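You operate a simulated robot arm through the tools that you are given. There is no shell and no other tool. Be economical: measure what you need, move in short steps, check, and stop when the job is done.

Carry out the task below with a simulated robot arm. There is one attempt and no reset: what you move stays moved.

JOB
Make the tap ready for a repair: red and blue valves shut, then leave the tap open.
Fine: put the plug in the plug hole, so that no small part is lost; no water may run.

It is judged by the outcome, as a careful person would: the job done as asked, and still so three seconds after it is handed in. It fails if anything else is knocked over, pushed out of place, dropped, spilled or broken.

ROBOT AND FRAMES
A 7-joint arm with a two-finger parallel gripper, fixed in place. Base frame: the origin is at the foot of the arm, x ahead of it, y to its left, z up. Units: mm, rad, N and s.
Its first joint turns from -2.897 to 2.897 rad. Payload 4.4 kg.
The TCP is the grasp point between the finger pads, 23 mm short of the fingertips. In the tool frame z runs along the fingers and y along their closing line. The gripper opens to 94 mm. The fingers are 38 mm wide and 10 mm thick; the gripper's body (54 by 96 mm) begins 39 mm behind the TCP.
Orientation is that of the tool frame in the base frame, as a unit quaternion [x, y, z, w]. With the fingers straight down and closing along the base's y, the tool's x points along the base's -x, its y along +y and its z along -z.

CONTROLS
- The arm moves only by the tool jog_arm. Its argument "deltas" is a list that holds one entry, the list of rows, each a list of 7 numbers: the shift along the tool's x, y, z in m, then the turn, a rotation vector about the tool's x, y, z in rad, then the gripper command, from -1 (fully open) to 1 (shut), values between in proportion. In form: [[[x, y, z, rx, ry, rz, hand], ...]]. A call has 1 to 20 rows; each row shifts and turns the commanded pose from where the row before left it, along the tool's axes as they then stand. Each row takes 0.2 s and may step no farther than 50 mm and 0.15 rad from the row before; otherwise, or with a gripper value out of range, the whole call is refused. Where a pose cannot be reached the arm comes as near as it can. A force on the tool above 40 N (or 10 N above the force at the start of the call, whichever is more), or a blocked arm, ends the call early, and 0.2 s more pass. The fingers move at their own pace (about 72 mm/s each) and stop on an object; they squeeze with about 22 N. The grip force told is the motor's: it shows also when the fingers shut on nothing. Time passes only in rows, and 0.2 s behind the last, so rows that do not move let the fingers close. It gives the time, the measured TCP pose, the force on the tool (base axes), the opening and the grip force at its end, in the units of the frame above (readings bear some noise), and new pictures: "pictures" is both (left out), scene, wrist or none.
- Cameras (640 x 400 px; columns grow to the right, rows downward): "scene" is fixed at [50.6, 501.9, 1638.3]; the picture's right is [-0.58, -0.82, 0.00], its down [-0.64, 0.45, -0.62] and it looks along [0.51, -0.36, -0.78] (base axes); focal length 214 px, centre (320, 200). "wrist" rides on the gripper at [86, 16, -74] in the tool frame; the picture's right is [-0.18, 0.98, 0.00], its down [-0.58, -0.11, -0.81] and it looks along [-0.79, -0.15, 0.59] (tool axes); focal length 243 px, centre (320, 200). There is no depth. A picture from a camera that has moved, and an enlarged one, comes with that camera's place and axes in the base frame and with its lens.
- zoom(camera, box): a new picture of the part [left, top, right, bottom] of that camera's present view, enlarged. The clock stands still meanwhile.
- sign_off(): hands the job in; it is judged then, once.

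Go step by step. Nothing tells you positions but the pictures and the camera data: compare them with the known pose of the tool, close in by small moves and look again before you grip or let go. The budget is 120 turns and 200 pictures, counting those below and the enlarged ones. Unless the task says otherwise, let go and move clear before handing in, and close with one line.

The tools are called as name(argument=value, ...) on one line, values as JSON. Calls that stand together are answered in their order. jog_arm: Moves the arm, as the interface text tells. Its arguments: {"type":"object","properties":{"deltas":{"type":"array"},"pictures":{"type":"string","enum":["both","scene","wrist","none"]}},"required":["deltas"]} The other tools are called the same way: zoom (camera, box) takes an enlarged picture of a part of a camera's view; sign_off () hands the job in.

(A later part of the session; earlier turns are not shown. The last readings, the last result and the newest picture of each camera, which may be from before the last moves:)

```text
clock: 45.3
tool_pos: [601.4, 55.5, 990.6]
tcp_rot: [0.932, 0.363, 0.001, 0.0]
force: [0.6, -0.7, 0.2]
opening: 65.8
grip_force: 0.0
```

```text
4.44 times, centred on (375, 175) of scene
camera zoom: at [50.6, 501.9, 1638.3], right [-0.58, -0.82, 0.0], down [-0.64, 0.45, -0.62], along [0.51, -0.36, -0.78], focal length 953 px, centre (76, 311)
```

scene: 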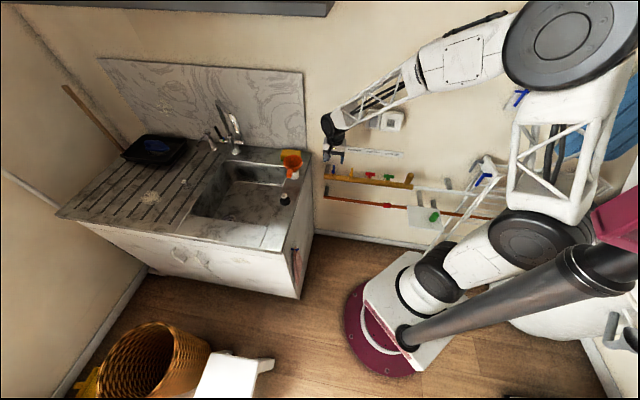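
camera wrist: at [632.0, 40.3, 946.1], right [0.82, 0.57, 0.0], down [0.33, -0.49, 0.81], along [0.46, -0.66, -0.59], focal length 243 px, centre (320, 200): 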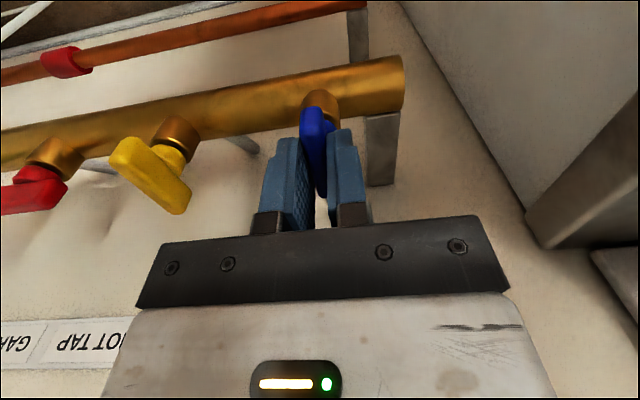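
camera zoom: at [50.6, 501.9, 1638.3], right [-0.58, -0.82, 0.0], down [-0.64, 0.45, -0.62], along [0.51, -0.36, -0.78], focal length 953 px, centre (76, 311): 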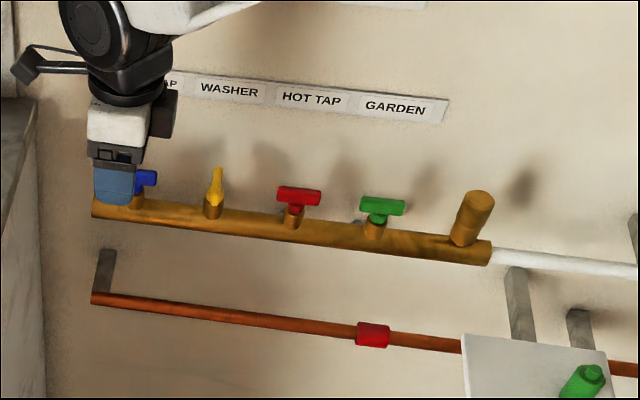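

Both valves are shut. Next I'll rise and turn the camera to the sink to see the plug, the plug hole and the tap.

jog_arm(deltas=[[[0, 0, -0.045, 0, 0, 0, -0.4], [0, 0, -0.045, 0, 0, 0, -0.4], [0, 0, -0.045, 0, 0, 0, -0.4], [0, 0, -0.045, 0, 0, -0.15, -0.4], [0, 0, -0.02, 0, 0, -0.15, -0.4], [0, 0, 0, 0, 0, -0.15, -0.4], [0, 0, 0, 0, 0, -0.15, -0.4], [0, 0, 0, 0, 0, -0.15, -0.4], [0, 0, 0, 0, 0, -0.15, -0.4], [0, 0, 0, 0, 0, -0.15, -0.4], [0, 0, 0, 0, 0, -0.15, -0.4], [0, 0, 0, 0, 0, -0.15, -0.4], [0, 0, 0, 0, 0, -0.15, -0.4], [0, 0, 0, 0, 0, -0.15, -0.4], [0, 0, 0, 0, 0, -0.15, -0.4], [0, 0, 0, 0, 0, -0.15, -0.4], [0, 0, 0, 0, 0, -0.15, -0.4], [0, 0, 0, 0, 0, -0.15, -0.4], [0, 0, 0, 0, 0, -0.15, -0.4]]])

```text
clock: 49.3
tool_pos: [601.5, 56.5, 1191.8]
tcp_rot: [-0.002, 1.0, 0.001, 0.001]
force: [0.9, -0.2, 0.4]
opening: 65.8
grip_force: 0.1
camera wrist: at [513.4, 71.8, 1265.5], right [0.18, 0.98, 0.0], down [0.58, -0.11, 0.81], along [0.79, -0.14, -0.59], focal length 243 px, centre (320, 200)
```

scene: 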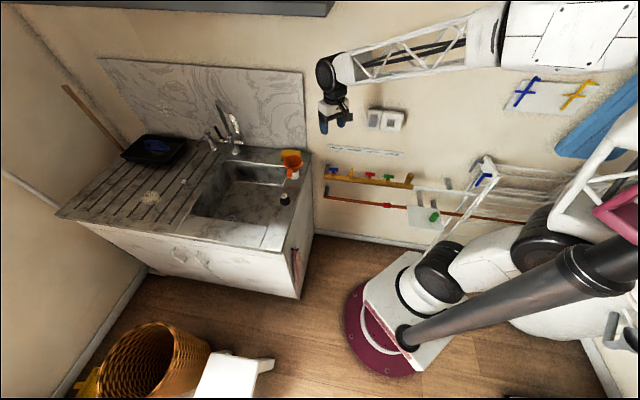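
wrist: 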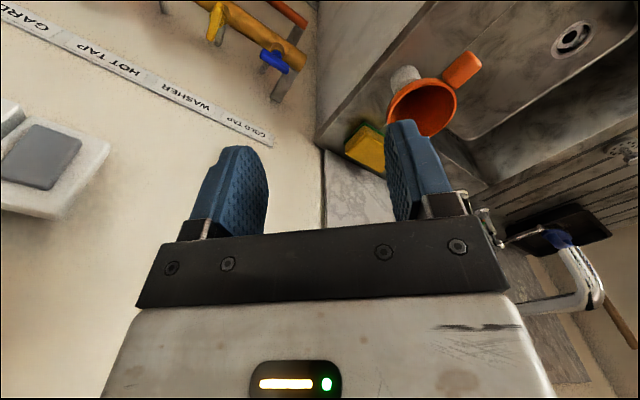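

jog_arm(deltas=[[[0, 0.048, 0, 0, 0, 0, -0.4], [0, 0.048, 0, 0, 0, 0, -0.4], [0, 0.048, 0, 0, 0, 0, -0.4], [0, 0.048, 0, 0, 0, 0, -0.4], [0, 0, 0, 0, 0, -0.15, -0.4], [0, 0, 0, 0, 0, -0.15, -0.4], [0, 0, 0, 0, 0, -0.15, -0.4], [0, 0, 0, 0, 0, -0.15, -0.4]]], pictures="wrist")

```text
clock: 51.1
tool_pos: [600.4, 247.9, 1191.8]
tcp_rot: [-0.297, 0.955, 0.001, 0.001]
force: [-0.4, -0.1, -0.3]
opening: 65.7
grip_force: 0.2
camera wrist: at [519.4, 211.6, 1264.7], right [-0.41, 0.91, 0.0], down [0.54, 0.24, 0.81], along [0.74, 0.33, -0.59], focal length 243 px, centre (320, 200)
```

wrist: 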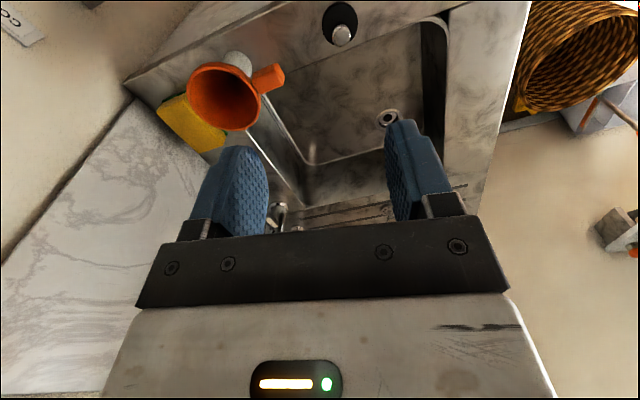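

zoom(camera="scene", box=[190, 90, 270, 170])

zoom(camera="wrist", box=[280, 0, 440, 130])

jog_arm(deltas=[[[0, 0.04, 0, 0, 0, 0.1, -0.4], [0, 0.04, 0, 0, 0, 0.1, -0.4], [0, 0.04, 0, 0, 0, 0.1, -0.4], [0, 0.04, 0, 0, 0, 0.1, -0.4], [0, 0.04, 0, 0, 0, 0.1, -0.4]]], pictures="wrist")

```text
5.00 times, centred on (230, 130) of scene
camera zoom: at [50.6, 501.9, 1638.3], right [-0.58, -0.82, 0.0], down [-0.64, 0.45, -0.62], along [0.51, -0.36, -0.78], focal length 1072 px, centre (770, 550)
```

zoom: 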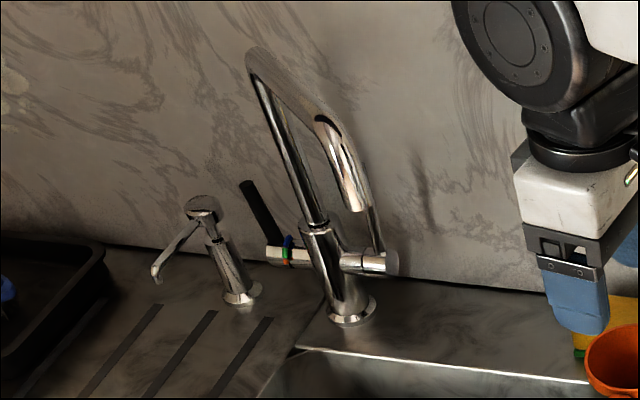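

```text
3.08 times, centred on (360, 65) of wrist
camera zoom: at [519.4, 211.6, 1264.7], right [-0.41, 0.91, 0.0], down [0.54, 0.24, 0.81], along [0.74, 0.33, -0.59], focal length 746 px, centre (197, 615)
```

zoom: 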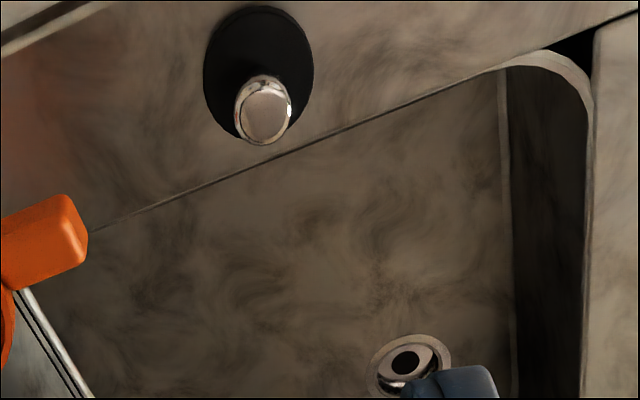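

```text
clock: 52.3
tool_pos: [523.4, 432.8, 1193.2]
tcp_rot: [-0.049, 0.999, 0.0, 0.001]
force: [-0.7, 0.5, -0.1]
opening: 65.8
grip_force: 0.1
camera wrist: at [435.2, 439.4, 1266.4], right [0.08, 1.0, 0.0], down [0.59, -0.05, 0.81], along [0.8, -0.07, -0.59], focal length 243 px, centre (320, 200)
```

wrist: 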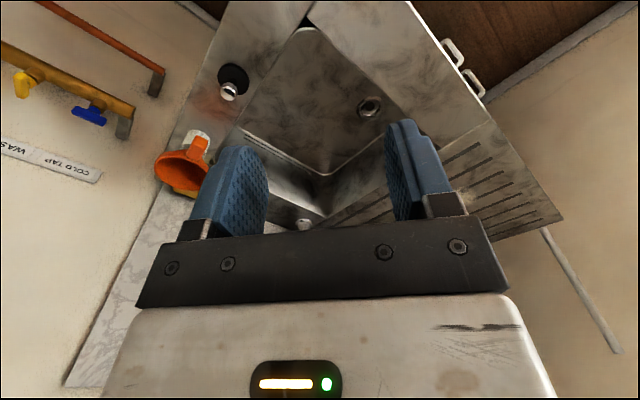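

The tap is a mixer with a black lever and a coloured ring on its far end. I'll move nearer with the camera turned so that the tap clears the fingers.

jog_arm(deltas=[[[-0.0212, -0.0427, 0, 0, 0, 0, -0.4], [-0.0212, -0.0427, 0, 0, 0, 0, -0.4], [-0.0212, -0.0427, 0, 0, 0, 0, -0.4], [-0.0212, -0.0427, 0, 0, 0, 0, -0.4], [-0.0212, -0.0427, 0, 0, 0, 0, -0.4], [-0.0212, -0.0427, 0, 0, 0, 0, -0.4], [-0.0212, -0.0427, 0, 0, 0, 0, -0.4], [0, 0, 0, 0, 0, 0.125, -0.4], [0, 0, 0, 0, 0, 0.125, -0.4], [0, 0, 0, 0, 0, 0.125, -0.4], [0, 0, 0, 0, 0, 0.125, -0.4]]], pictures="wrist")

zoom(camera="wrist", box=[440, 40, 640, 300])

```text
clock: 54.7
tool_pos: [701.0, 146.7, 1193.3]
tcp_rot: [0.199, 0.98, 0.001, 0.0]
force: [0.6, 1.2, 0.3]
opening: 66.0
grip_force: 0.1
camera wrist: at [626.6, 196.3, 1266.4], right [0.55, 0.83, 0.0], down [0.49, -0.33, 0.81], along [0.67, -0.44, -0.59], focal length 243 px, centre (320, 200)
```

wrist: 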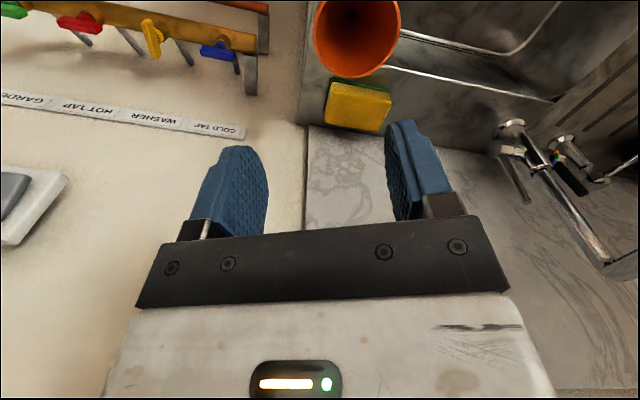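

```text
1.54 times, centred on (540, 170) of wrist
camera zoom: at [626.6, 196.3, 1266.4], right [0.55, 0.83, 0.0], down [0.49, -0.33, 0.81], along [0.67, -0.44, -0.59], focal length 373 px, centre (-18, 246)
```

zoom: 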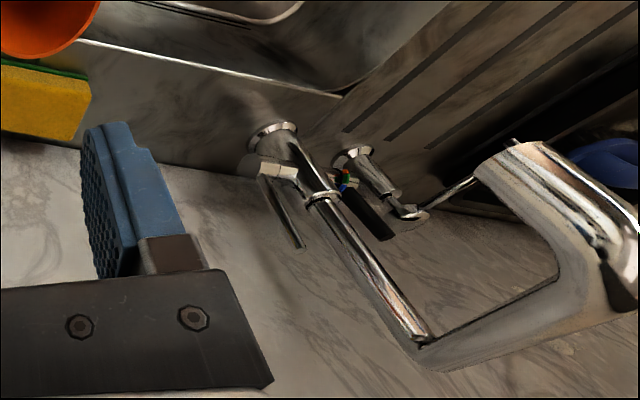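

The tap has a silver lever on its near end at about (1012,300,1008) and a black lever with a coloured ring on its far end. I'll move closer to see which one works the flow.

jog_arm(deltas=[[[-0.0304, 0.0237, 0.0243, 0, 0, 0, -0.4], [-0.0304, 0.0237, 0.0243, 0, 0, 0, -0.4], [-0.0304, 0.0237, 0.0243, 0, 0, 0, -0.4], [-0.0304, 0.0237, 0.0243, 0, 0, 0, -0.4]]], pictures="wrist")

zoom(camera="wrist", box=[460, 60, 640, 260])

```text
clock: 55.7
tool_pos: [851.6, 188.7, 1098.3]
tcp_rot: [0.198, 0.98, 0.001, 0.002]
force: [0.0, -0.4, 0.0]
opening: 65.8
grip_force: 0.2
camera wrist: at [776.5, 237.9, 1171.2], right [0.55, 0.83, 0.0], down [0.49, -0.33, 0.81], along [0.68, -0.44, -0.59], focal length 243 px, centre (320, 200)
```

wrist: 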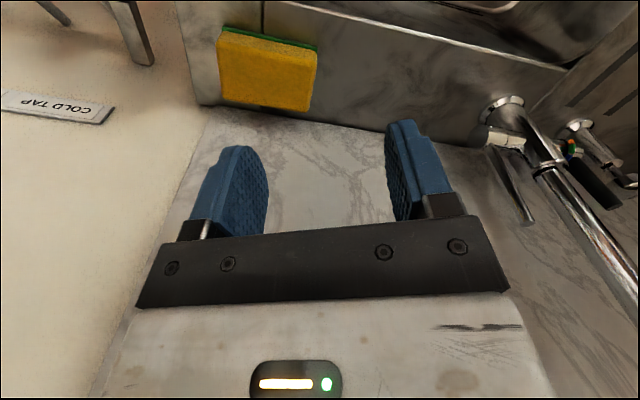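

```text
2.00 times, centred on (550, 160) of wrist
camera zoom: at [776.5, 237.9, 1171.2], right [0.55, 0.83, 0.0], down [0.49, -0.33, 0.81], along [0.68, -0.44, -0.59], focal length 485 px, centre (-140, 280)
```

zoom: 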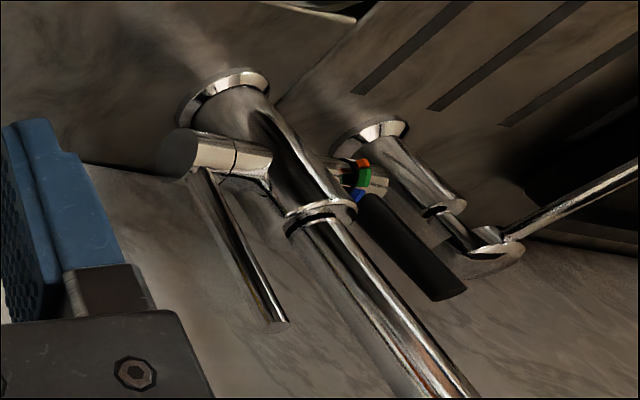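

The near silver rod is a plain flow lever, upright from about z 968 to 1065 at (1021,290). The black one has the hot/cold ring, so it sets temperature. I'll aim the tool along the arm's reach and tilt it forward at a staging point.

jog_arm(deltas=[[[0, 0, -0.02, 0, 0, -0.135, -0.4], [0, 0, 0, 0, 0, -0.135, -0.4], [0, 0, 0, 0, 0, -0.135, -0.4], [0, 0, 0, 0, 0, -0.135, -0.4], [0, 0, 0, 0, 0, -0.135, -0.4], [0, 0.025, 0, 0, -0.15, 0, -0.4], [0, 0.025, 0, 0, -0.15, 0, -0.4], [0, 0, 0, 0, -0.15, 0, -0.4], [0, 0, 0, 0, -0.15, 0, -0.4], [0, 0, 0, 0, -0.15, 0, -0.4], [0, 0, 0, 0, -0.15, 0, -0.4], [0, 0, 0, 0, -0.15, 0, -0.4]]])

```text
clock: 58.3
tool_pos: [846.0, 238.7, 1052.3]
tcp_rot: [-0.122, 0.874, 0.065, 0.465]
force: [-3.3, -0.6, -21.6]
opening: 65.7
grip_force: 0.1
camera wrist: at [735.6, 223.9, 1021.8], right [-0.17, 0.97, 0.15], down [-0.3, -0.2, 0.93], along [0.94, 0.11, 0.33], focal length 243 px, centre (320, 200)
```

scene: 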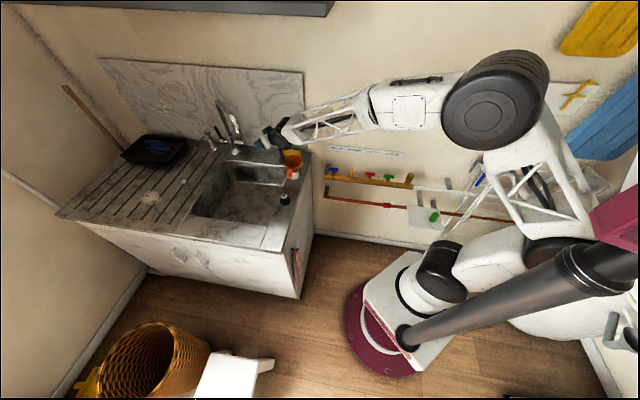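
wrist: 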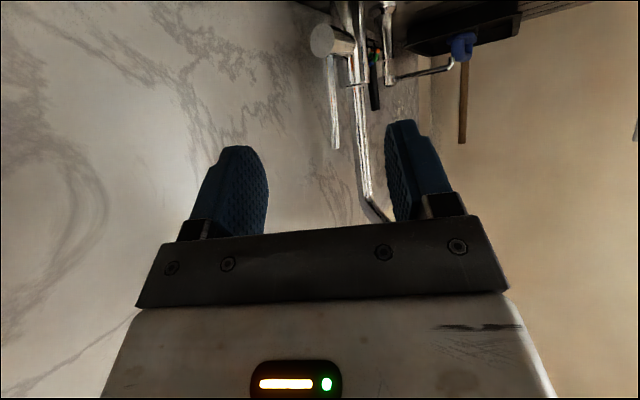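

The pose came out lower than commanded and there is a downward force. I'll check for contact before going on.

zoom(camera="scene", box=[230, 100, 350, 210])

jog_arm(deltas=[[[0, 0, 0, 0, 0, 0, -0.4]]], pictures="none")

```text
3.64 times, centred on (290, 155) of scene
camera zoom: at [50.6, 501.9, 1638.3], right [-0.58, -0.82, 0.0], down [-0.64, 0.45, -0.62], along [0.51, -0.36, -0.78], focal length 780 px, centre (429, 364)
```

zoom: 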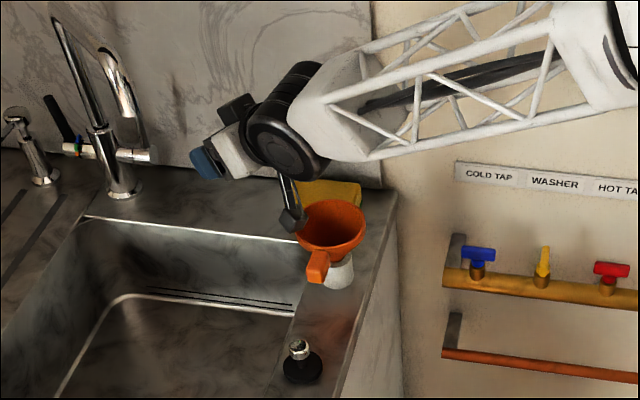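

```text
clock: 58.7
tool_pos: [835.1, 235.8, 1115.8]
tcp_rot: [-0.119, 0.856, 0.07, 0.499]
force: [-0.2, 0.7, -0.5]
opening: 65.9
grip_force: 0.0
```

That was only lag; nothing was touched. I'll move forward towards the lever with the fingers open around it.

jog_arm(deltas=[[[-0.0038, -0.0004, 0.0352, 0, 0, 0, -0.4], [-0.0038, -0.0004, 0.0352, 0, 0, 0, -0.4], [-0.0038, -0.0004, 0.0352, 0, 0, 0, -0.4], [-0.0038, -0.0004, 0.0352, 0, 0, 0, -0.4], [0, 0, 0, 0, 0, 0, -0.4]]])

```text
clock: 59.9
tool_pos: [961.5, 269.5, 1059.9]
tcp_rot: [-0.119, 0.856, 0.07, 0.498]
force: [0.2, -0.4, 1.4]
opening: 65.9
grip_force: 0.1
camera wrist: at [853.2, 255.8, 1020.8], right [-0.18, 0.97, 0.16], down [-0.37, -0.22, 0.9], along [0.91, 0.1, 0.4], focal length 243 px, centre (320, 200)
```

scene: 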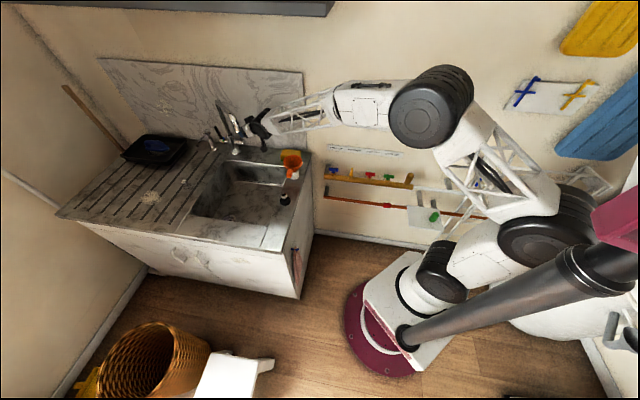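
wrist: 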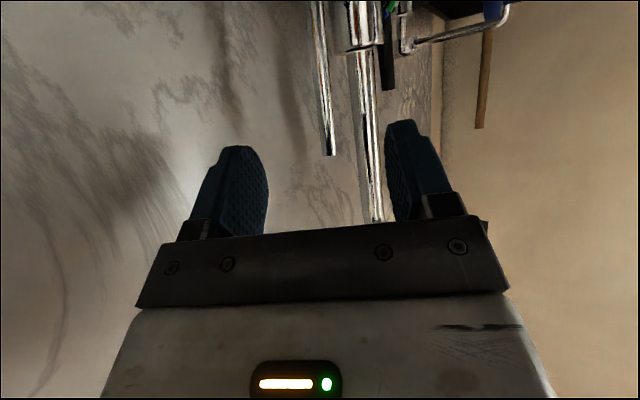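

The rod's tip is at about (1020,288,1062), in line with the gap between the fingers. I'll advance to cage it.

jog_arm(deltas=[[[-0.0085, 0.0012, 0.0293, 0, 0, 0, -0.4], [-0.0085, 0.0012, 0.0293, 0, 0, 0, -0.4], [0, 0, 0, 0, 0, 0, -0.4]]])

zoom(camera="scene", box=[190, 80, 290, 170])

```text
clock: 60.7
tool_pos: [1018.9, 289.3, 1044.3]
tcp_rot: [-0.12, 0.856, 0.071, 0.497]
force: [0.4, 0.0, 0.0]
opening: 65.7
grip_force: 0.2
camera wrist: at [910.2, 275.1, 1004.2], right [-0.18, 0.97, 0.16], down [-0.37, -0.22, 0.9], along [0.91, 0.1, 0.4], focal length 243 px, centre (320, 200)
```

scene: 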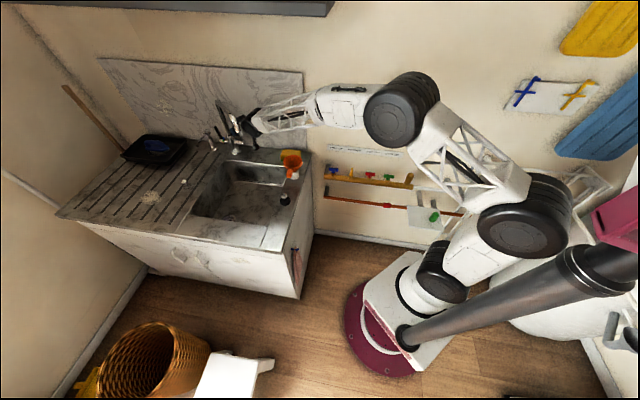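
wrist: 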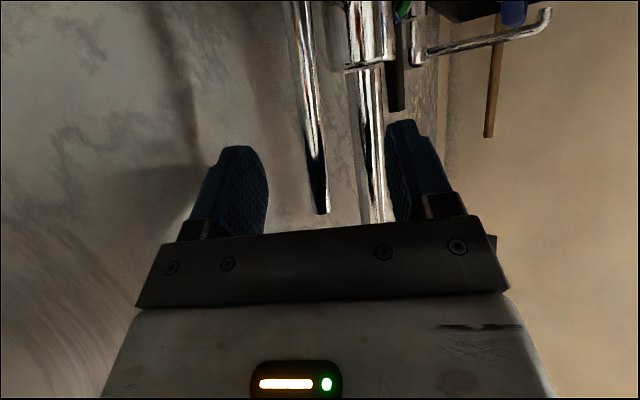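

```text
4.44 times, centred on (240, 125) of scene
camera zoom: at [50.6, 501.9, 1638.3], right [-0.58, -0.82, 0.0], down [-0.64, 0.45, -0.62], along [0.51, -0.36, -0.78], focal length 953 px, centre (676, 533)
```

zoom: 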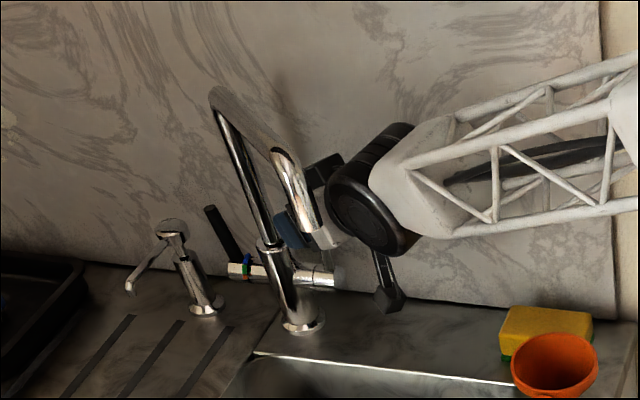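

The rod is caged between the fingers. The spout's nozzle, at about (855,330,1132), is near where the hand will sweep, so I'll first swing the hand about the rod away from it and go a little lower.

jog_arm(deltas=[[[0, 0, 0, -0.122, 0, -0.069, -0.4], [0, 0, 0, -0.122, 0, -0.069, -0.4], [0.0131, 0, 0.0074, 0, 0, 0, -0.1], [0, 0, 0, 0, 0, 0, -0.1]]])

zoom(camera="scene", box=[190, 80, 290, 170])

```text
clock: 61.7
tool_pos: [1017.2, 287.8, 1031.7]
tcp_rot: [-0.237, 0.832, 0.138, 0.483]
force: [0.2, 0.3, 0.0]
opening: 51.5
grip_force: 0.1
camera wrist: at [917.3, 244.6, 990.7], right [-0.44, 0.88, 0.16], down [-0.29, -0.31, 0.9], along [0.85, 0.35, 0.4], focal length 243 px, centre (320, 200)
```

scene: 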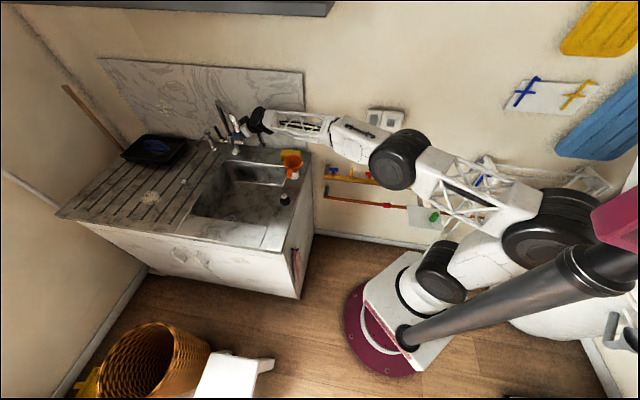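
wrist: 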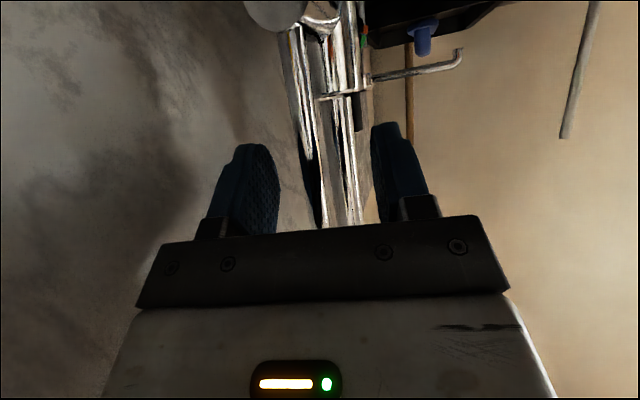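

```text
4.44 times, centred on (240, 125) of scene
camera zoom: at [50.6, 501.9, 1638.3], right [-0.58, -0.82, 0.0], down [-0.64, 0.45, -0.62], along [0.51, -0.36, -0.78], focal length 953 px, centre (676, 533)
```

zoom: 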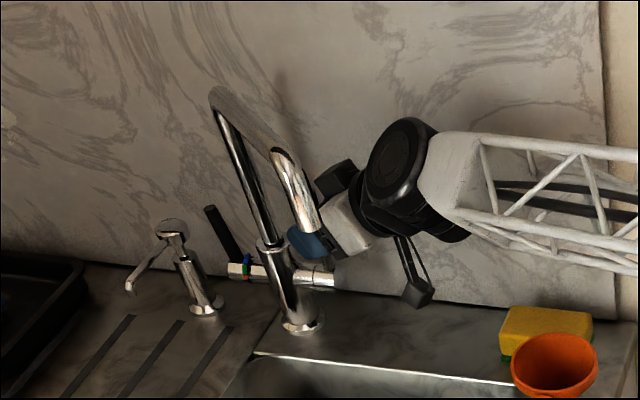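

jog_arm(deltas=[[[0, 0, 0, 0, 0, 0, 0.5], [0, 0, 0, 0, 0, 0, 0.5], [0.0007, 0.006, -0.0012, 0, 0, 0, 0.5], [0.0007, 0.006, -0.0012, 0, 0, 0, 0.5], [0.0007, 0.006, -0.0012, 0, 0, 0, 0.5], [0.0007, 0.006, -0.0012, 0, 0, 0, 0.5]]])

zoom(camera="scene", box=[210, 90, 280, 160])

```text
clock: 63.1
tool_pos: [1000.4, 306.0, 1031.2]
tcp_rot: [-0.236, 0.832, 0.138, 0.483]
force: [4.1, -15.9, -2.0]
opening: 25.4
grip_force: 32.5
camera wrist: at [900.3, 262.6, 990.8], right [-0.44, 0.88, 0.16], down [-0.29, -0.31, 0.9], along [0.85, 0.35, 0.4], focal length 243 px, centre (320, 200)
```

scene: 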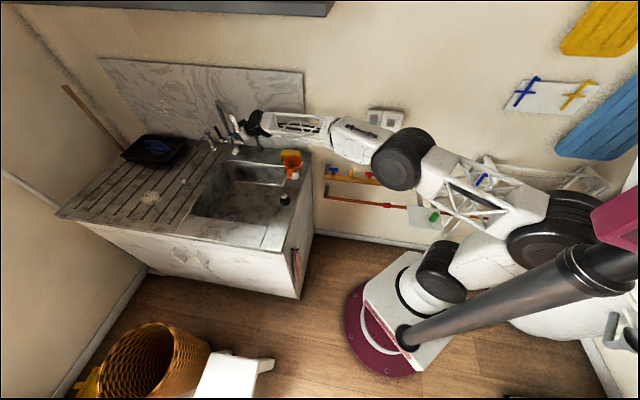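
wrist: 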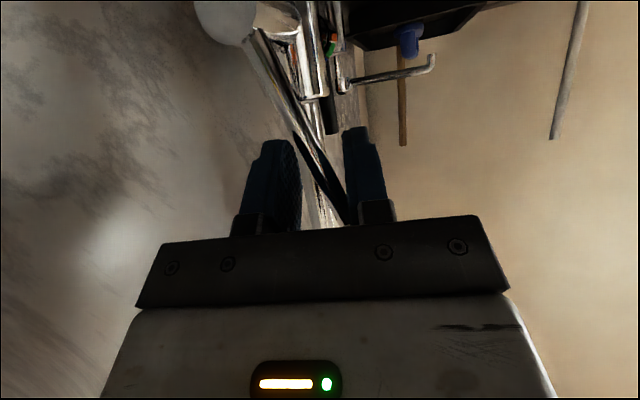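

```text
5.71 times, centred on (245, 125) of scene
camera zoom: at [50.6, 501.9, 1638.3], right [-0.58, -0.82, 0.0], down [-0.64, 0.45, -0.62], along [0.51, -0.36, -0.78], focal length 1226 px, centre (749, 629)
```

zoom: 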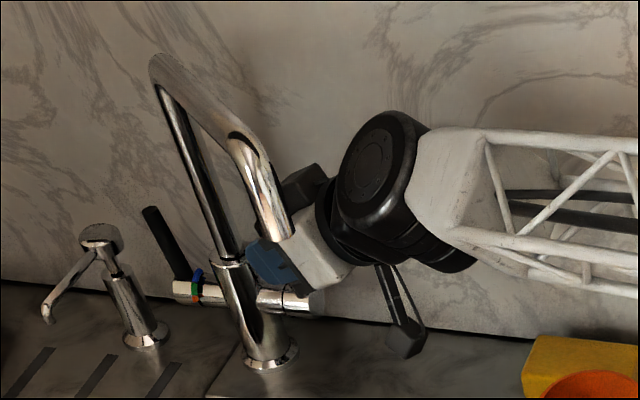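

The lever follows forward (about 0.35 rad) with little force. I'll continue along the arc.

jog_arm(deltas=[[[0, 0, 0, 0, 0, 0, 0.25], [0.0044, 0.0084, 0.0002, 0, 0, 0, 0.25], [0.0053, 0.0077, 0.0009, 0, 0, 0, 0.25], [0.0063, 0.0069, 0.0017, 0, 0, 0, 0.25], [0.007, 0.0058, 0.0024, 0, 0, 0, 0.25], [0, 0, 0, 0, 0, 0, 0.25]]], pictures="wrist")

zoom(camera="scene", box=[210, 90, 280, 160])

```text
clock: 64.2
tool_pos: [984.1, 318.5, 1020.2]
tcp_rot: [-0.235, 0.831, 0.135, 0.487]
force: [-14.1, -46.9, 9.3]
opening: 33.5
grip_force: 45.1
stopped in row 5: the force on the tool passed its limit (the readings are from after the stop); the commanded pose is now the measured one
camera wrist: at [884.4, 275.4, 979.2], right [-0.44, 0.89, 0.16], down [-0.3, -0.31, 0.9], along [0.85, 0.35, 0.4], focal length 243 px, centre (320, 200)
```

wrist: 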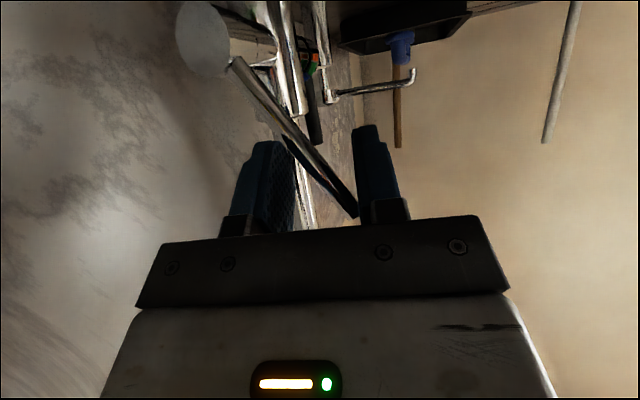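

```text
5.71 times, centred on (245, 125) of scene
camera zoom: at [50.6, 501.9, 1638.3], right [-0.58, -0.82, 0.0], down [-0.64, 0.45, -0.62], along [0.51, -0.36, -0.78], focal length 1226 px, centre (749, 629)
```

zoom: 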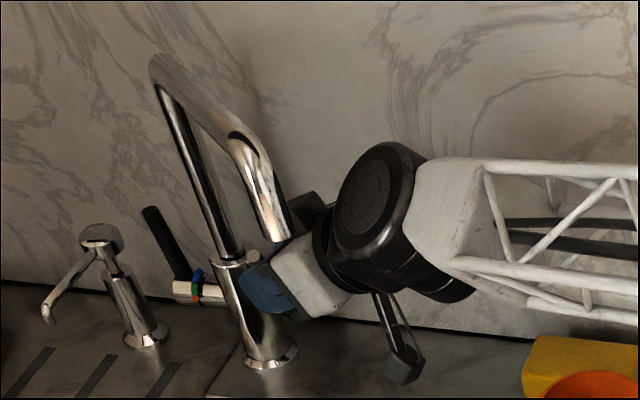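

The lever has tilted about 39° and is now pinching across both fingers. I'll open them and keep pushing with only the wall-side finger.

jog_arm(deltas=[[[0, 0, 0, 0, 0, 0, -0.3], [0, 0, 0, 0, 0, 0, -0.3], [0.0056, 0.0068, 0.0013, 0, 0, 0, -0.3], [0.0056, 0.0068, 0.0013, 0, 0, 0, -0.3], [0.0056, 0.0068, 0.0013, 0, 0, 0, -0.3], [0.006, 0.006, 0.002, 0, 0, 0, -0.3]]], pictures="wrist")

```text
clock: 65.7
tool_pos: [967.4, 334.4, 1005.0]
tcp_rot: [-0.233, 0.829, 0.136, 0.49]
force: [-9.5, -39.6, 5.5]
opening: 73.6
grip_force: 14.7
stopped in row 6: the force on the tool passed its limit (the readings are from after the stop); the commanded pose is now the measured one
camera wrist: at [866.7, 292.7, 963.7], right [-0.43, 0.89, 0.16], down [-0.31, -0.31, 0.9], along [0.85, 0.34, 0.41], focal length 243 px, centre (320, 200)
```

wrist: 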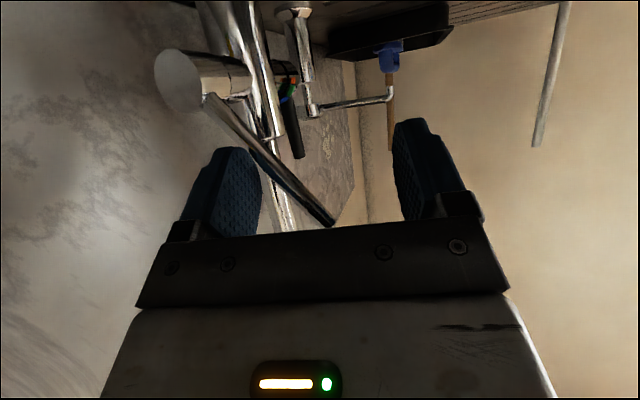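

The lever is near 48°, and the contact is too near its pivot to push well. I'll back out, close the fingers, yaw away from the nozzle and press down from above near the rod's tip.

jog_arm(deltas=[[[0, -0.002, 0, 0, 0, 0, -0.5], [0, 0, -0.035, 0, 0, 0, -0.5], [0, 0, -0.035, 0, 0, 0, -0.5], [0, 0, 0, -0.093, 0, -0.052, 1], [0, 0, 0, -0.093, 0, -0.052, 1], [0, 0, 0, -0.093, 0, -0.052, 1], [0, 0, 0, 0, 0, 0, 1]]])

zoom(camera="scene", box=[210, 90, 280, 160])

```text
clock: 67.3
tool_pos: [914.4, 304.6, 1039.6]
tcp_rot: [-0.365, 0.781, 0.212, 0.461]
force: [0.2, -0.5, 0.0]
opening: 0.1
grip_force: 21.8
camera wrist: at [833.1, 232.2, 997.5], right [-0.69, 0.7, 0.16], down [-0.19, -0.39, 0.9], along [0.69, 0.59, 0.41], focal length 243 px, centre (320, 200)
```

scene: 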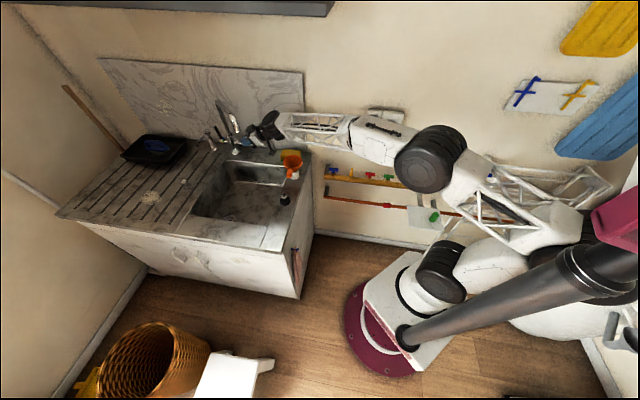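
wrist: 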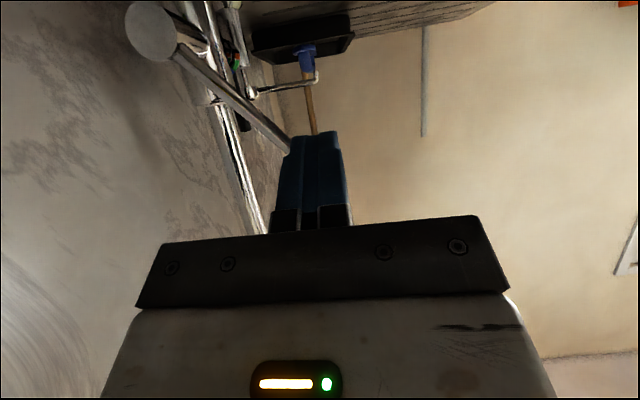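

```text
5.71 times, centred on (245, 125) of scene
camera zoom: at [50.6, 501.9, 1638.3], right [-0.58, -0.82, 0.0], down [-0.64, 0.45, -0.62], along [0.51, -0.36, -0.78], focal length 1226 px, centre (749, 629)
```

zoom: 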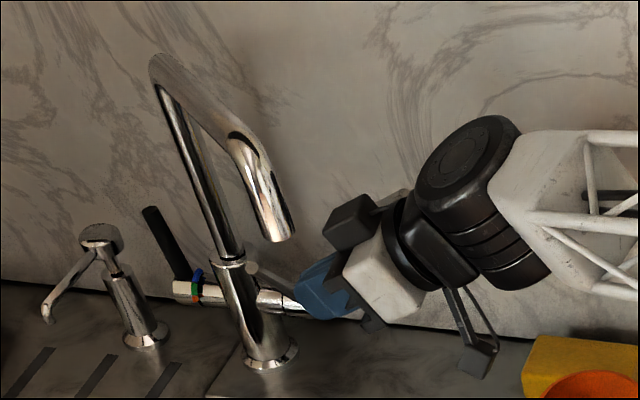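

jog_arm(deltas=[[[-0.0298, 0, -0.0165, 0, 0, 0, 1], [-0.0138, -0.0147, 0.0248, 0, 0, 0, 1], [-0.0138, -0.0147, 0.0248, 0, 0, 0, 1], [0, 0, 0, 0, 0, 0, 1]]])

zoom(camera="scene", box=[210, 90, 280, 160])

```text
clock: 68.3
tool_pos: [973.8, 331.1, 1074.0]
tcp_rot: [-0.364, 0.782, 0.211, 0.461]
force: [0.1, 0.0, -0.8]
opening: 0.0
grip_force: 22.2
camera wrist: at [892.5, 258.7, 1032.6], right [-0.69, 0.7, 0.16], down [-0.19, -0.39, 0.9], along [0.69, 0.59, 0.41], focal length 243 px, centre (320, 200)
```

scene: 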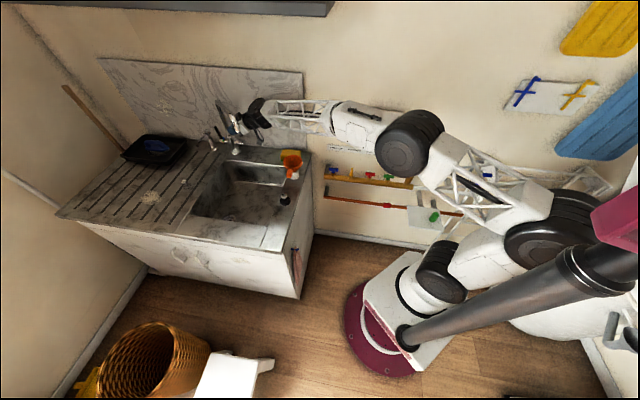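
wrist: 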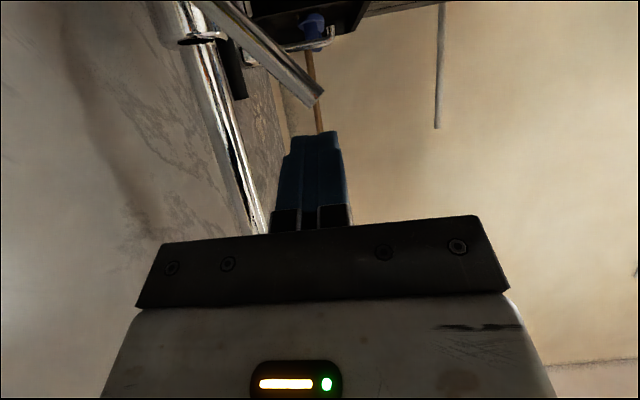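

```text
5.71 times, centred on (245, 125) of scene
camera zoom: at [50.6, 501.9, 1638.3], right [-0.58, -0.82, 0.0], down [-0.64, 0.45, -0.62], along [0.51, -0.36, -0.78], focal length 1226 px, centre (749, 629)
```

zoom: 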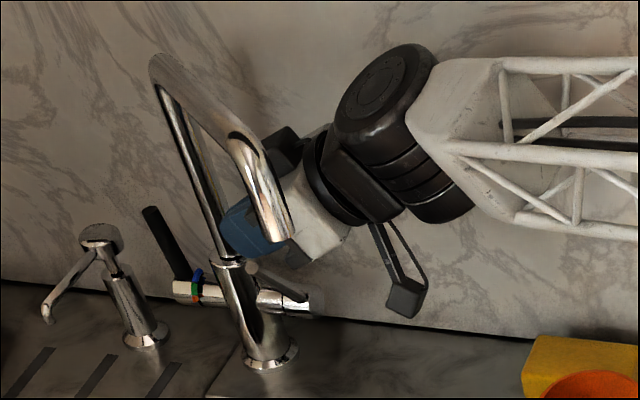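

The fingers are right above the rod's tip. I'll press down gently.

jog_arm(deltas=[[[0.0053, 0, 0.0029, 0, 0, 0, 1], [0.0053, 0, 0.0029, 0, 0, 0, 1], [0.0053, 0, 0.0029, 0, 0, 0, 1], [0.0053, 0.001, 0.003, 0, 0, 0, 1], [0.0053, 0.001, 0.003, 0, 0, 0, 1], [0.0053, 0.001, 0.003, 0, 0, 0, 1], [0.0053, 0.001, 0.003, 0, 0, 0, 1]]], pictures="wrist")

```text
clock: 68.9
tool_pos: [974.9, 327.5, 1069.7]
tcp_rot: [-0.363, 0.779, 0.211, 0.466]
force: [0.3, -4.1, 5.6]
opening: 0.0
grip_force: 22.4
stopped in row 3: the force on the tool passed its limit (the readings are from after the stop); the commanded pose is now the measured one
camera wrist: at [893.4, 257.0, 1028.4], right [-0.69, 0.7, 0.15], down [-0.2, -0.39, 0.9], along [0.69, 0.59, 0.42], focal length 243 px, centre (320, 200)
```

wrist: 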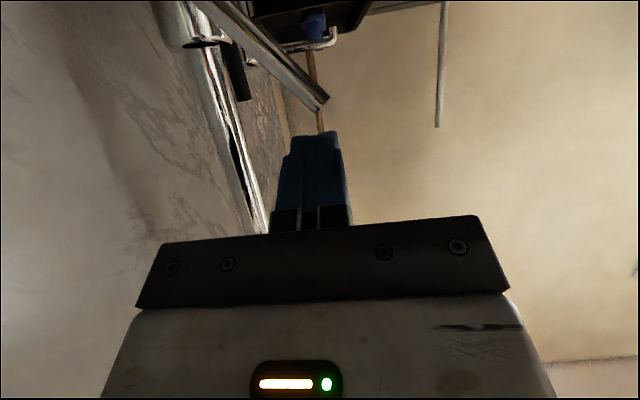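

jog_arm(deltas=[[[0.0017, 0.002, 0.001, 0, 0, 0, 1], [0.0017, 0.002, 0.001, 0, 0, 0, 1], [0.0017, 0.002, 0.001, 0, 0, 0, 1], [0.0017, 0.002, 0.001, 0, 0, 0, 1], [0.0017, 0.002, 0.001, 0, 0, 0, 1]]])

zoom(camera="scene", box=[210, 90, 280, 160])

```text
clock: 69.7
tool_pos: [972.0, 332.8, 1072.2]
tcp_rot: [-0.364, 0.777, 0.21, 0.468]
force: [-1.0, -0.9, 7.2]
opening: 0.0
grip_force: 21.7
stopped in row 3: the force on the tool passed its limit (the readings are from after the stop); the commanded pose is now the measured one
camera wrist: at [891.2, 261.2, 1028.8], right [-0.69, 0.7, 0.15], down [-0.21, -0.39, 0.89], along [0.69, 0.59, 0.42], focal length 243 px, centre (320, 200)
```

scene: 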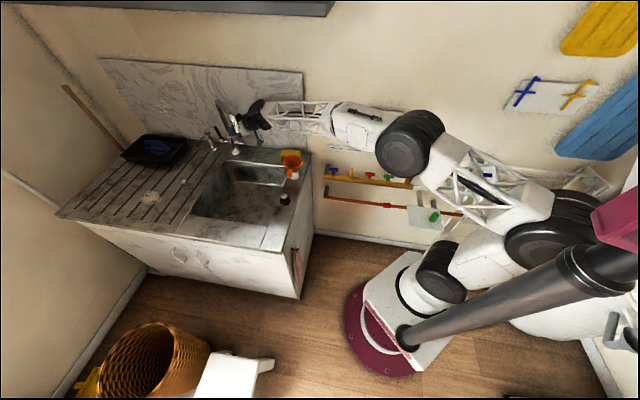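
wrist: 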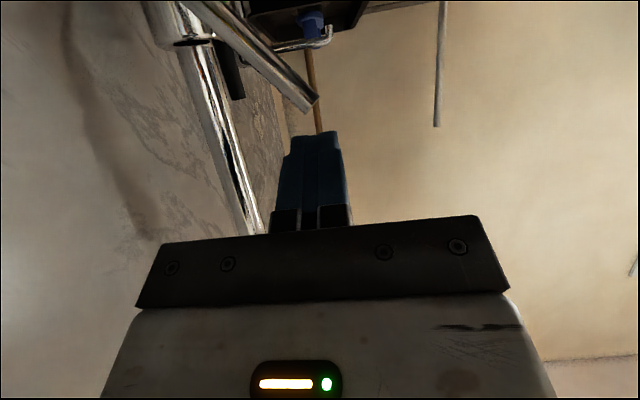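

```text
5.71 times, centred on (245, 125) of scene
camera zoom: at [50.6, 501.9, 1638.3], right [-0.58, -0.82, 0.0], down [-0.64, 0.45, -0.62], along [0.51, -0.36, -0.78], focal length 1226 px, centre (749, 629)
```

zoom: 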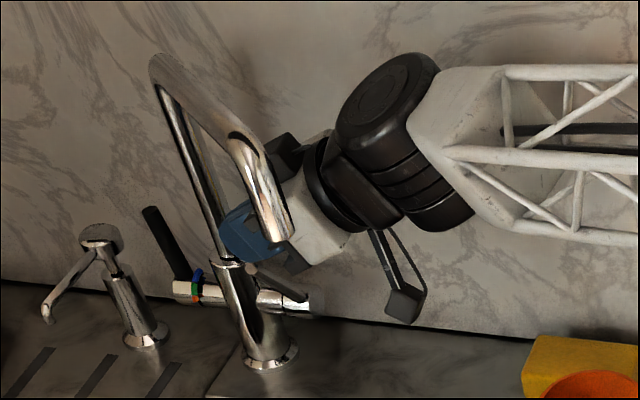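

The picture still shows a gap above the rod, so something else may be blocking. I'll back up a bit and probe in tiny steps to read the force direction.

jog_arm(deltas=[[[-0.0044, 0, -0.0024, 0, 0, 0, 1], [0, 0, 0, 0, 0, 0, 1]]], pictures="none")

jog_arm(deltas=[[[0.0022, 0, 0.0012, 0, 0, 0, 1], [0, 0, 0, 0, 0, 0, 1]]], pictures="none")

jog_arm(deltas=[[[0.0022, 0, 0.0012, 0, 0, 0, 1], [0, 0, 0, 0, 0, 0, 1]]], pictures="none")

jog_arm(deltas=[[[0.0022, 0, 0.0012, 0, 0, 0, 1], [0, 0, 0, 0, 0, 0, 1]]], pictures="none")

```text
clock: 70.3
tool_pos: [972.5, 332.9, 1075.6]
tcp_rot: [-0.364, 0.777, 0.211, 0.468]
force: [0.2, 0.8, -0.5]
opening: 0.0
grip_force: 22.4
```

```text
clock: 70.9
tool_pos: [971.1, 331.0, 1073.2]
tcp_rot: [-0.362, 0.778, 0.209, 0.469]
force: [-0.3, -0.3, 0.2]
opening: 0.3
grip_force: 22.1
```

```text
clock: 71.5
tool_pos: [971.7, 333.2, 1071.5]
tcp_rot: [-0.364, 0.777, 0.211, 0.468]
force: [-1.4, 1.4, 5.4]
opening: 0.2
grip_force: 22.5
```

```text
clock: 72.1
tool_pos: [971.6, 332.6, 1071.0]
tcp_rot: [-0.363, 0.776, 0.211, 0.47]
force: [-8.1, 4.0, 30.6]
opening: 0.2
grip_force: 21.7
```

zoom(camera="wrist", box=[180, 0, 460, 230])

zoom(camera="scene", box=[225, 100, 265, 150])

```text
1.74 times, centred on (320, 115) of wrist
camera zoom: at [891.3, 261.5, 1028.2], right [-0.7, 0.7, 0.15], down [-0.21, -0.4, 0.89], along [0.69, 0.59, 0.42], focal length 422 px, centre (320, 348)
```

zoom: 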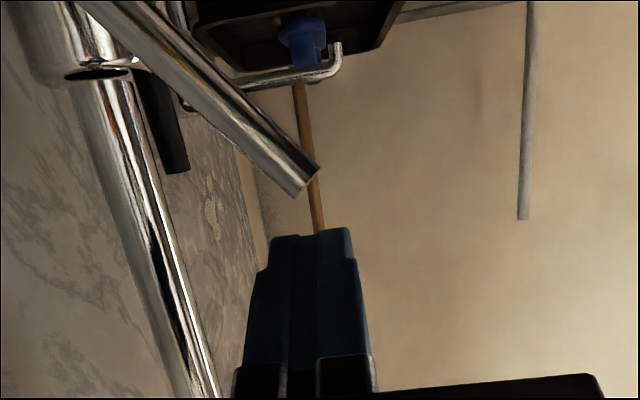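

```text
8.00 times, centred on (245, 125) of scene
camera zoom: at [50.6, 501.9, 1638.3], right [-0.58, -0.82, 0.0], down [-0.64, 0.45, -0.62], along [0.51, -0.36, -0.78], focal length 1716 px, centre (920, 800)
```

zoom: 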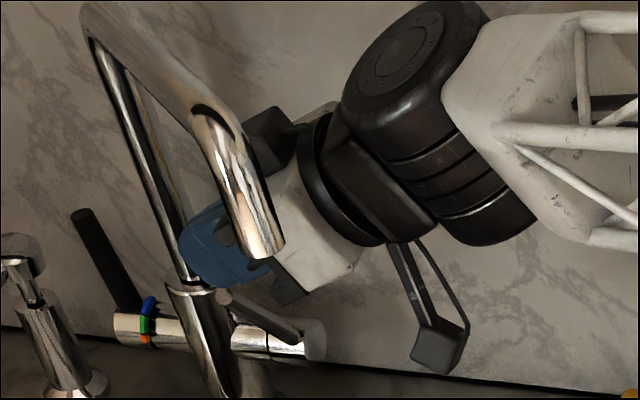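

The rod's tip lies right at the fingertips' edge, so contact there is poor. I'll lift, go 18 mm further over the rod, then press again.

jog_arm(deltas=[[[-0.0105, 0, -0.0058, 0, 0, 0, 1], [-0.0087, -0.0055, 0.0157, 0, 0, 0, 1], [0.0026, 0, 0.0015, 0, 0, 0, 1], [0.0026, 0, 0.0015, 0, 0, 0, 1], [0.0026, 0, 0.0015, 0, 0, 0, 1], [0.0026, 0, 0.0015, 0, 0, 0, 1], [0.0026, 0, 0.0015, 0, 0, 0, 1], [0.0026, 0, 0.0015, 0, 0, 0, 1], [0.0026, 0, 0.0015, 0, 0, 0, 1], [0.0026, 0, 0.0015, 0, 0, 0, 1]]], pictures="wrist")

```text
clock: 74.5
tool_pos: [989.7, 341.1, 1063.2]
tcp_rot: [-0.364, 0.776, 0.21, 0.471]
force: [-1.2, -0.4, 3.8]
opening: 0.1
grip_force: 22.0
stopped in row 10: the force on the tool passed its limit (the readings are from after the stop); the commanded pose is now the measured one
camera wrist: at [908.4, 271.6, 1019.2], right [-0.7, 0.7, 0.15], down [-0.21, -0.4, 0.89], along [0.69, 0.59, 0.43], focal length 243 px, centre (320, 200)
```

wrist: 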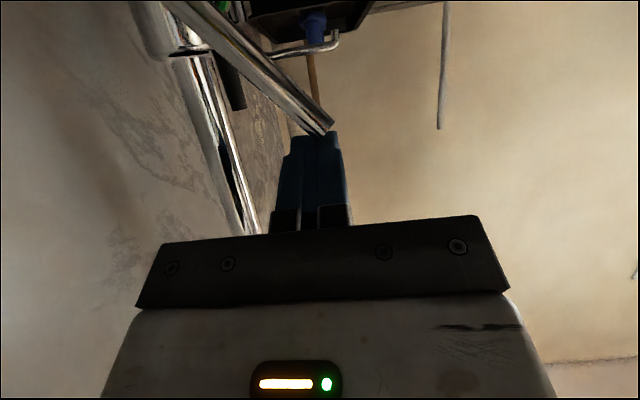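

The rod is now firmly under the fingers and doesn't give at over 40 N, standing at about 45°. That's its open stop. I'll back out along the tool's own axis, clear of the nozzle, and look.

jog_arm(deltas=[[[-0.0105, 0, -0.0058, 0, 0, 0, 1], [0.0178, 0, -0.0321, 0, 0, 0, 1], [0.0178, 0, -0.0321, 0, 0, 0, 1], [0.0178, 0, -0.0321, 0, 0, 0, 1], [0.0178, 0, -0.0321, 0, 0, 0, 1], [0, 0, 0, 0, 0, 0, 1]]])

zoom(camera="scene", box=[210, 90, 280, 160])

```text
clock: 75.9
tool_pos: [890.7, 232.1, 1071.3]
tcp_rot: [-0.364, 0.776, 0.211, 0.47]
force: [0.3, -0.3, 0.6]
opening: 0.0
grip_force: 22.1
camera wrist: at [809.9, 161.0, 1027.7], right [-0.7, 0.7, 0.15], down [-0.21, -0.4, 0.89], along [0.69, 0.59, 0.42], focal length 243 px, centre (320, 200)
```

scene: 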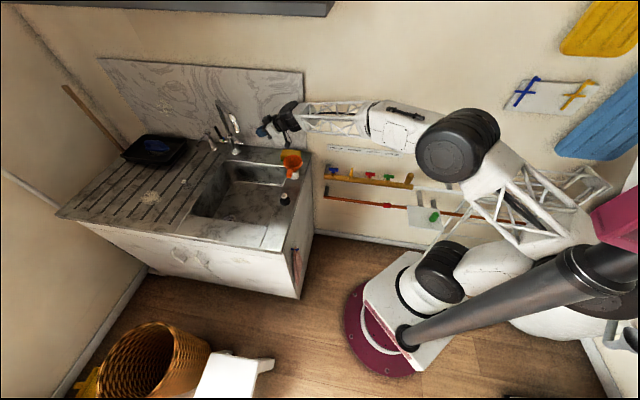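
wrist: 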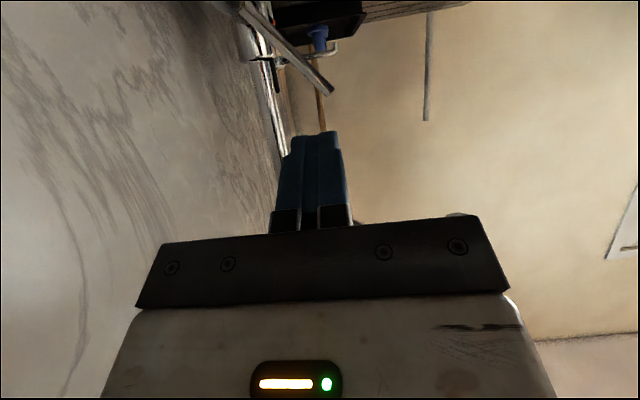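

```text
5.71 times, centred on (245, 125) of scene
camera zoom: at [50.6, 501.9, 1638.3], right [-0.58, -0.82, 0.0], down [-0.64, 0.45, -0.62], along [0.51, -0.36, -0.78], focal length 1226 px, centre (749, 629)
```

zoom: 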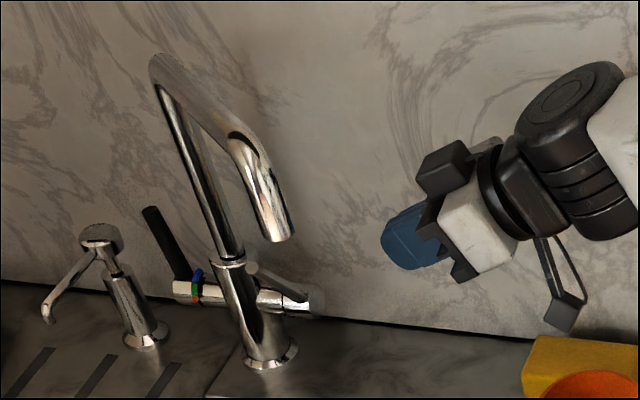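

The tap lever now stands open and no water runs. Next is the plug: I'll rise, back off and bring the tool upright.

jog_arm(deltas=[[[-0.03, 0, -0.0167, 0, 0, 0, 0], [-0.03, 0, -0.0167, 0, 0, 0, 0], [-0.03, 0, -0.0167, 0, 0, 0, 0], [0.0134, 0.0332, -0.0245, 0, 0, 0, 0], [0.0134, 0.0332, -0.0245, 0, 0, 0, 0], [0.0134, 0.0332, -0.0245, 0, 0, 0, 0], [0, 0, 0, 0, 0.135, 0, 0], [0, 0, 0, 0, 0.135, 0, 0], [0, 0, 0, 0, 0.135, 0, 0], [0, 0, 0, 0, 0.135, 0, 0], [0, 0, 0, 0, 0.135, 0, 0], [0, 0, 0, 0, 0.135, 0, 0], [0, 0, 0, 0, 0.135, 0, 0], [0, 0, 0, 0, 0.135, 0, 0], [0, 0, 0, 0, 0, 0, 0]]])

```text
clock: 79.1
tool_pos: [761.0, 230.1, 1171.7]
tcp_rot: [-0.42, 0.908, -0.007, 0.004]
force: [-0.1, 1.6, 0.7]
opening: 47.0
grip_force: 0.0
camera wrist: at [691.9, 175.2, 1243.1], right [-0.63, 0.78, -0.02], down [0.45, 0.38, 0.81], along [0.63, 0.5, -0.59], focal length 243 px, centre (320, 200)
```

scene: 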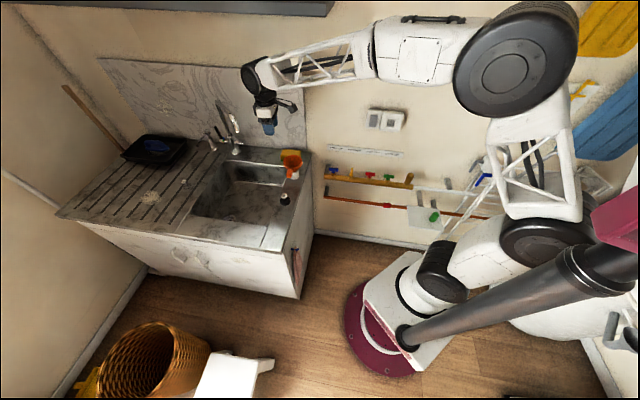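
wrist: 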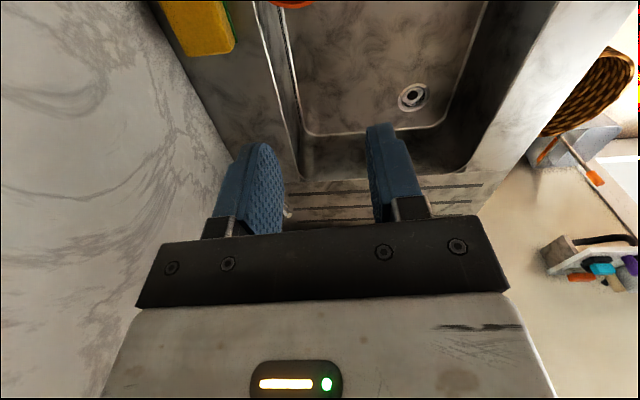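

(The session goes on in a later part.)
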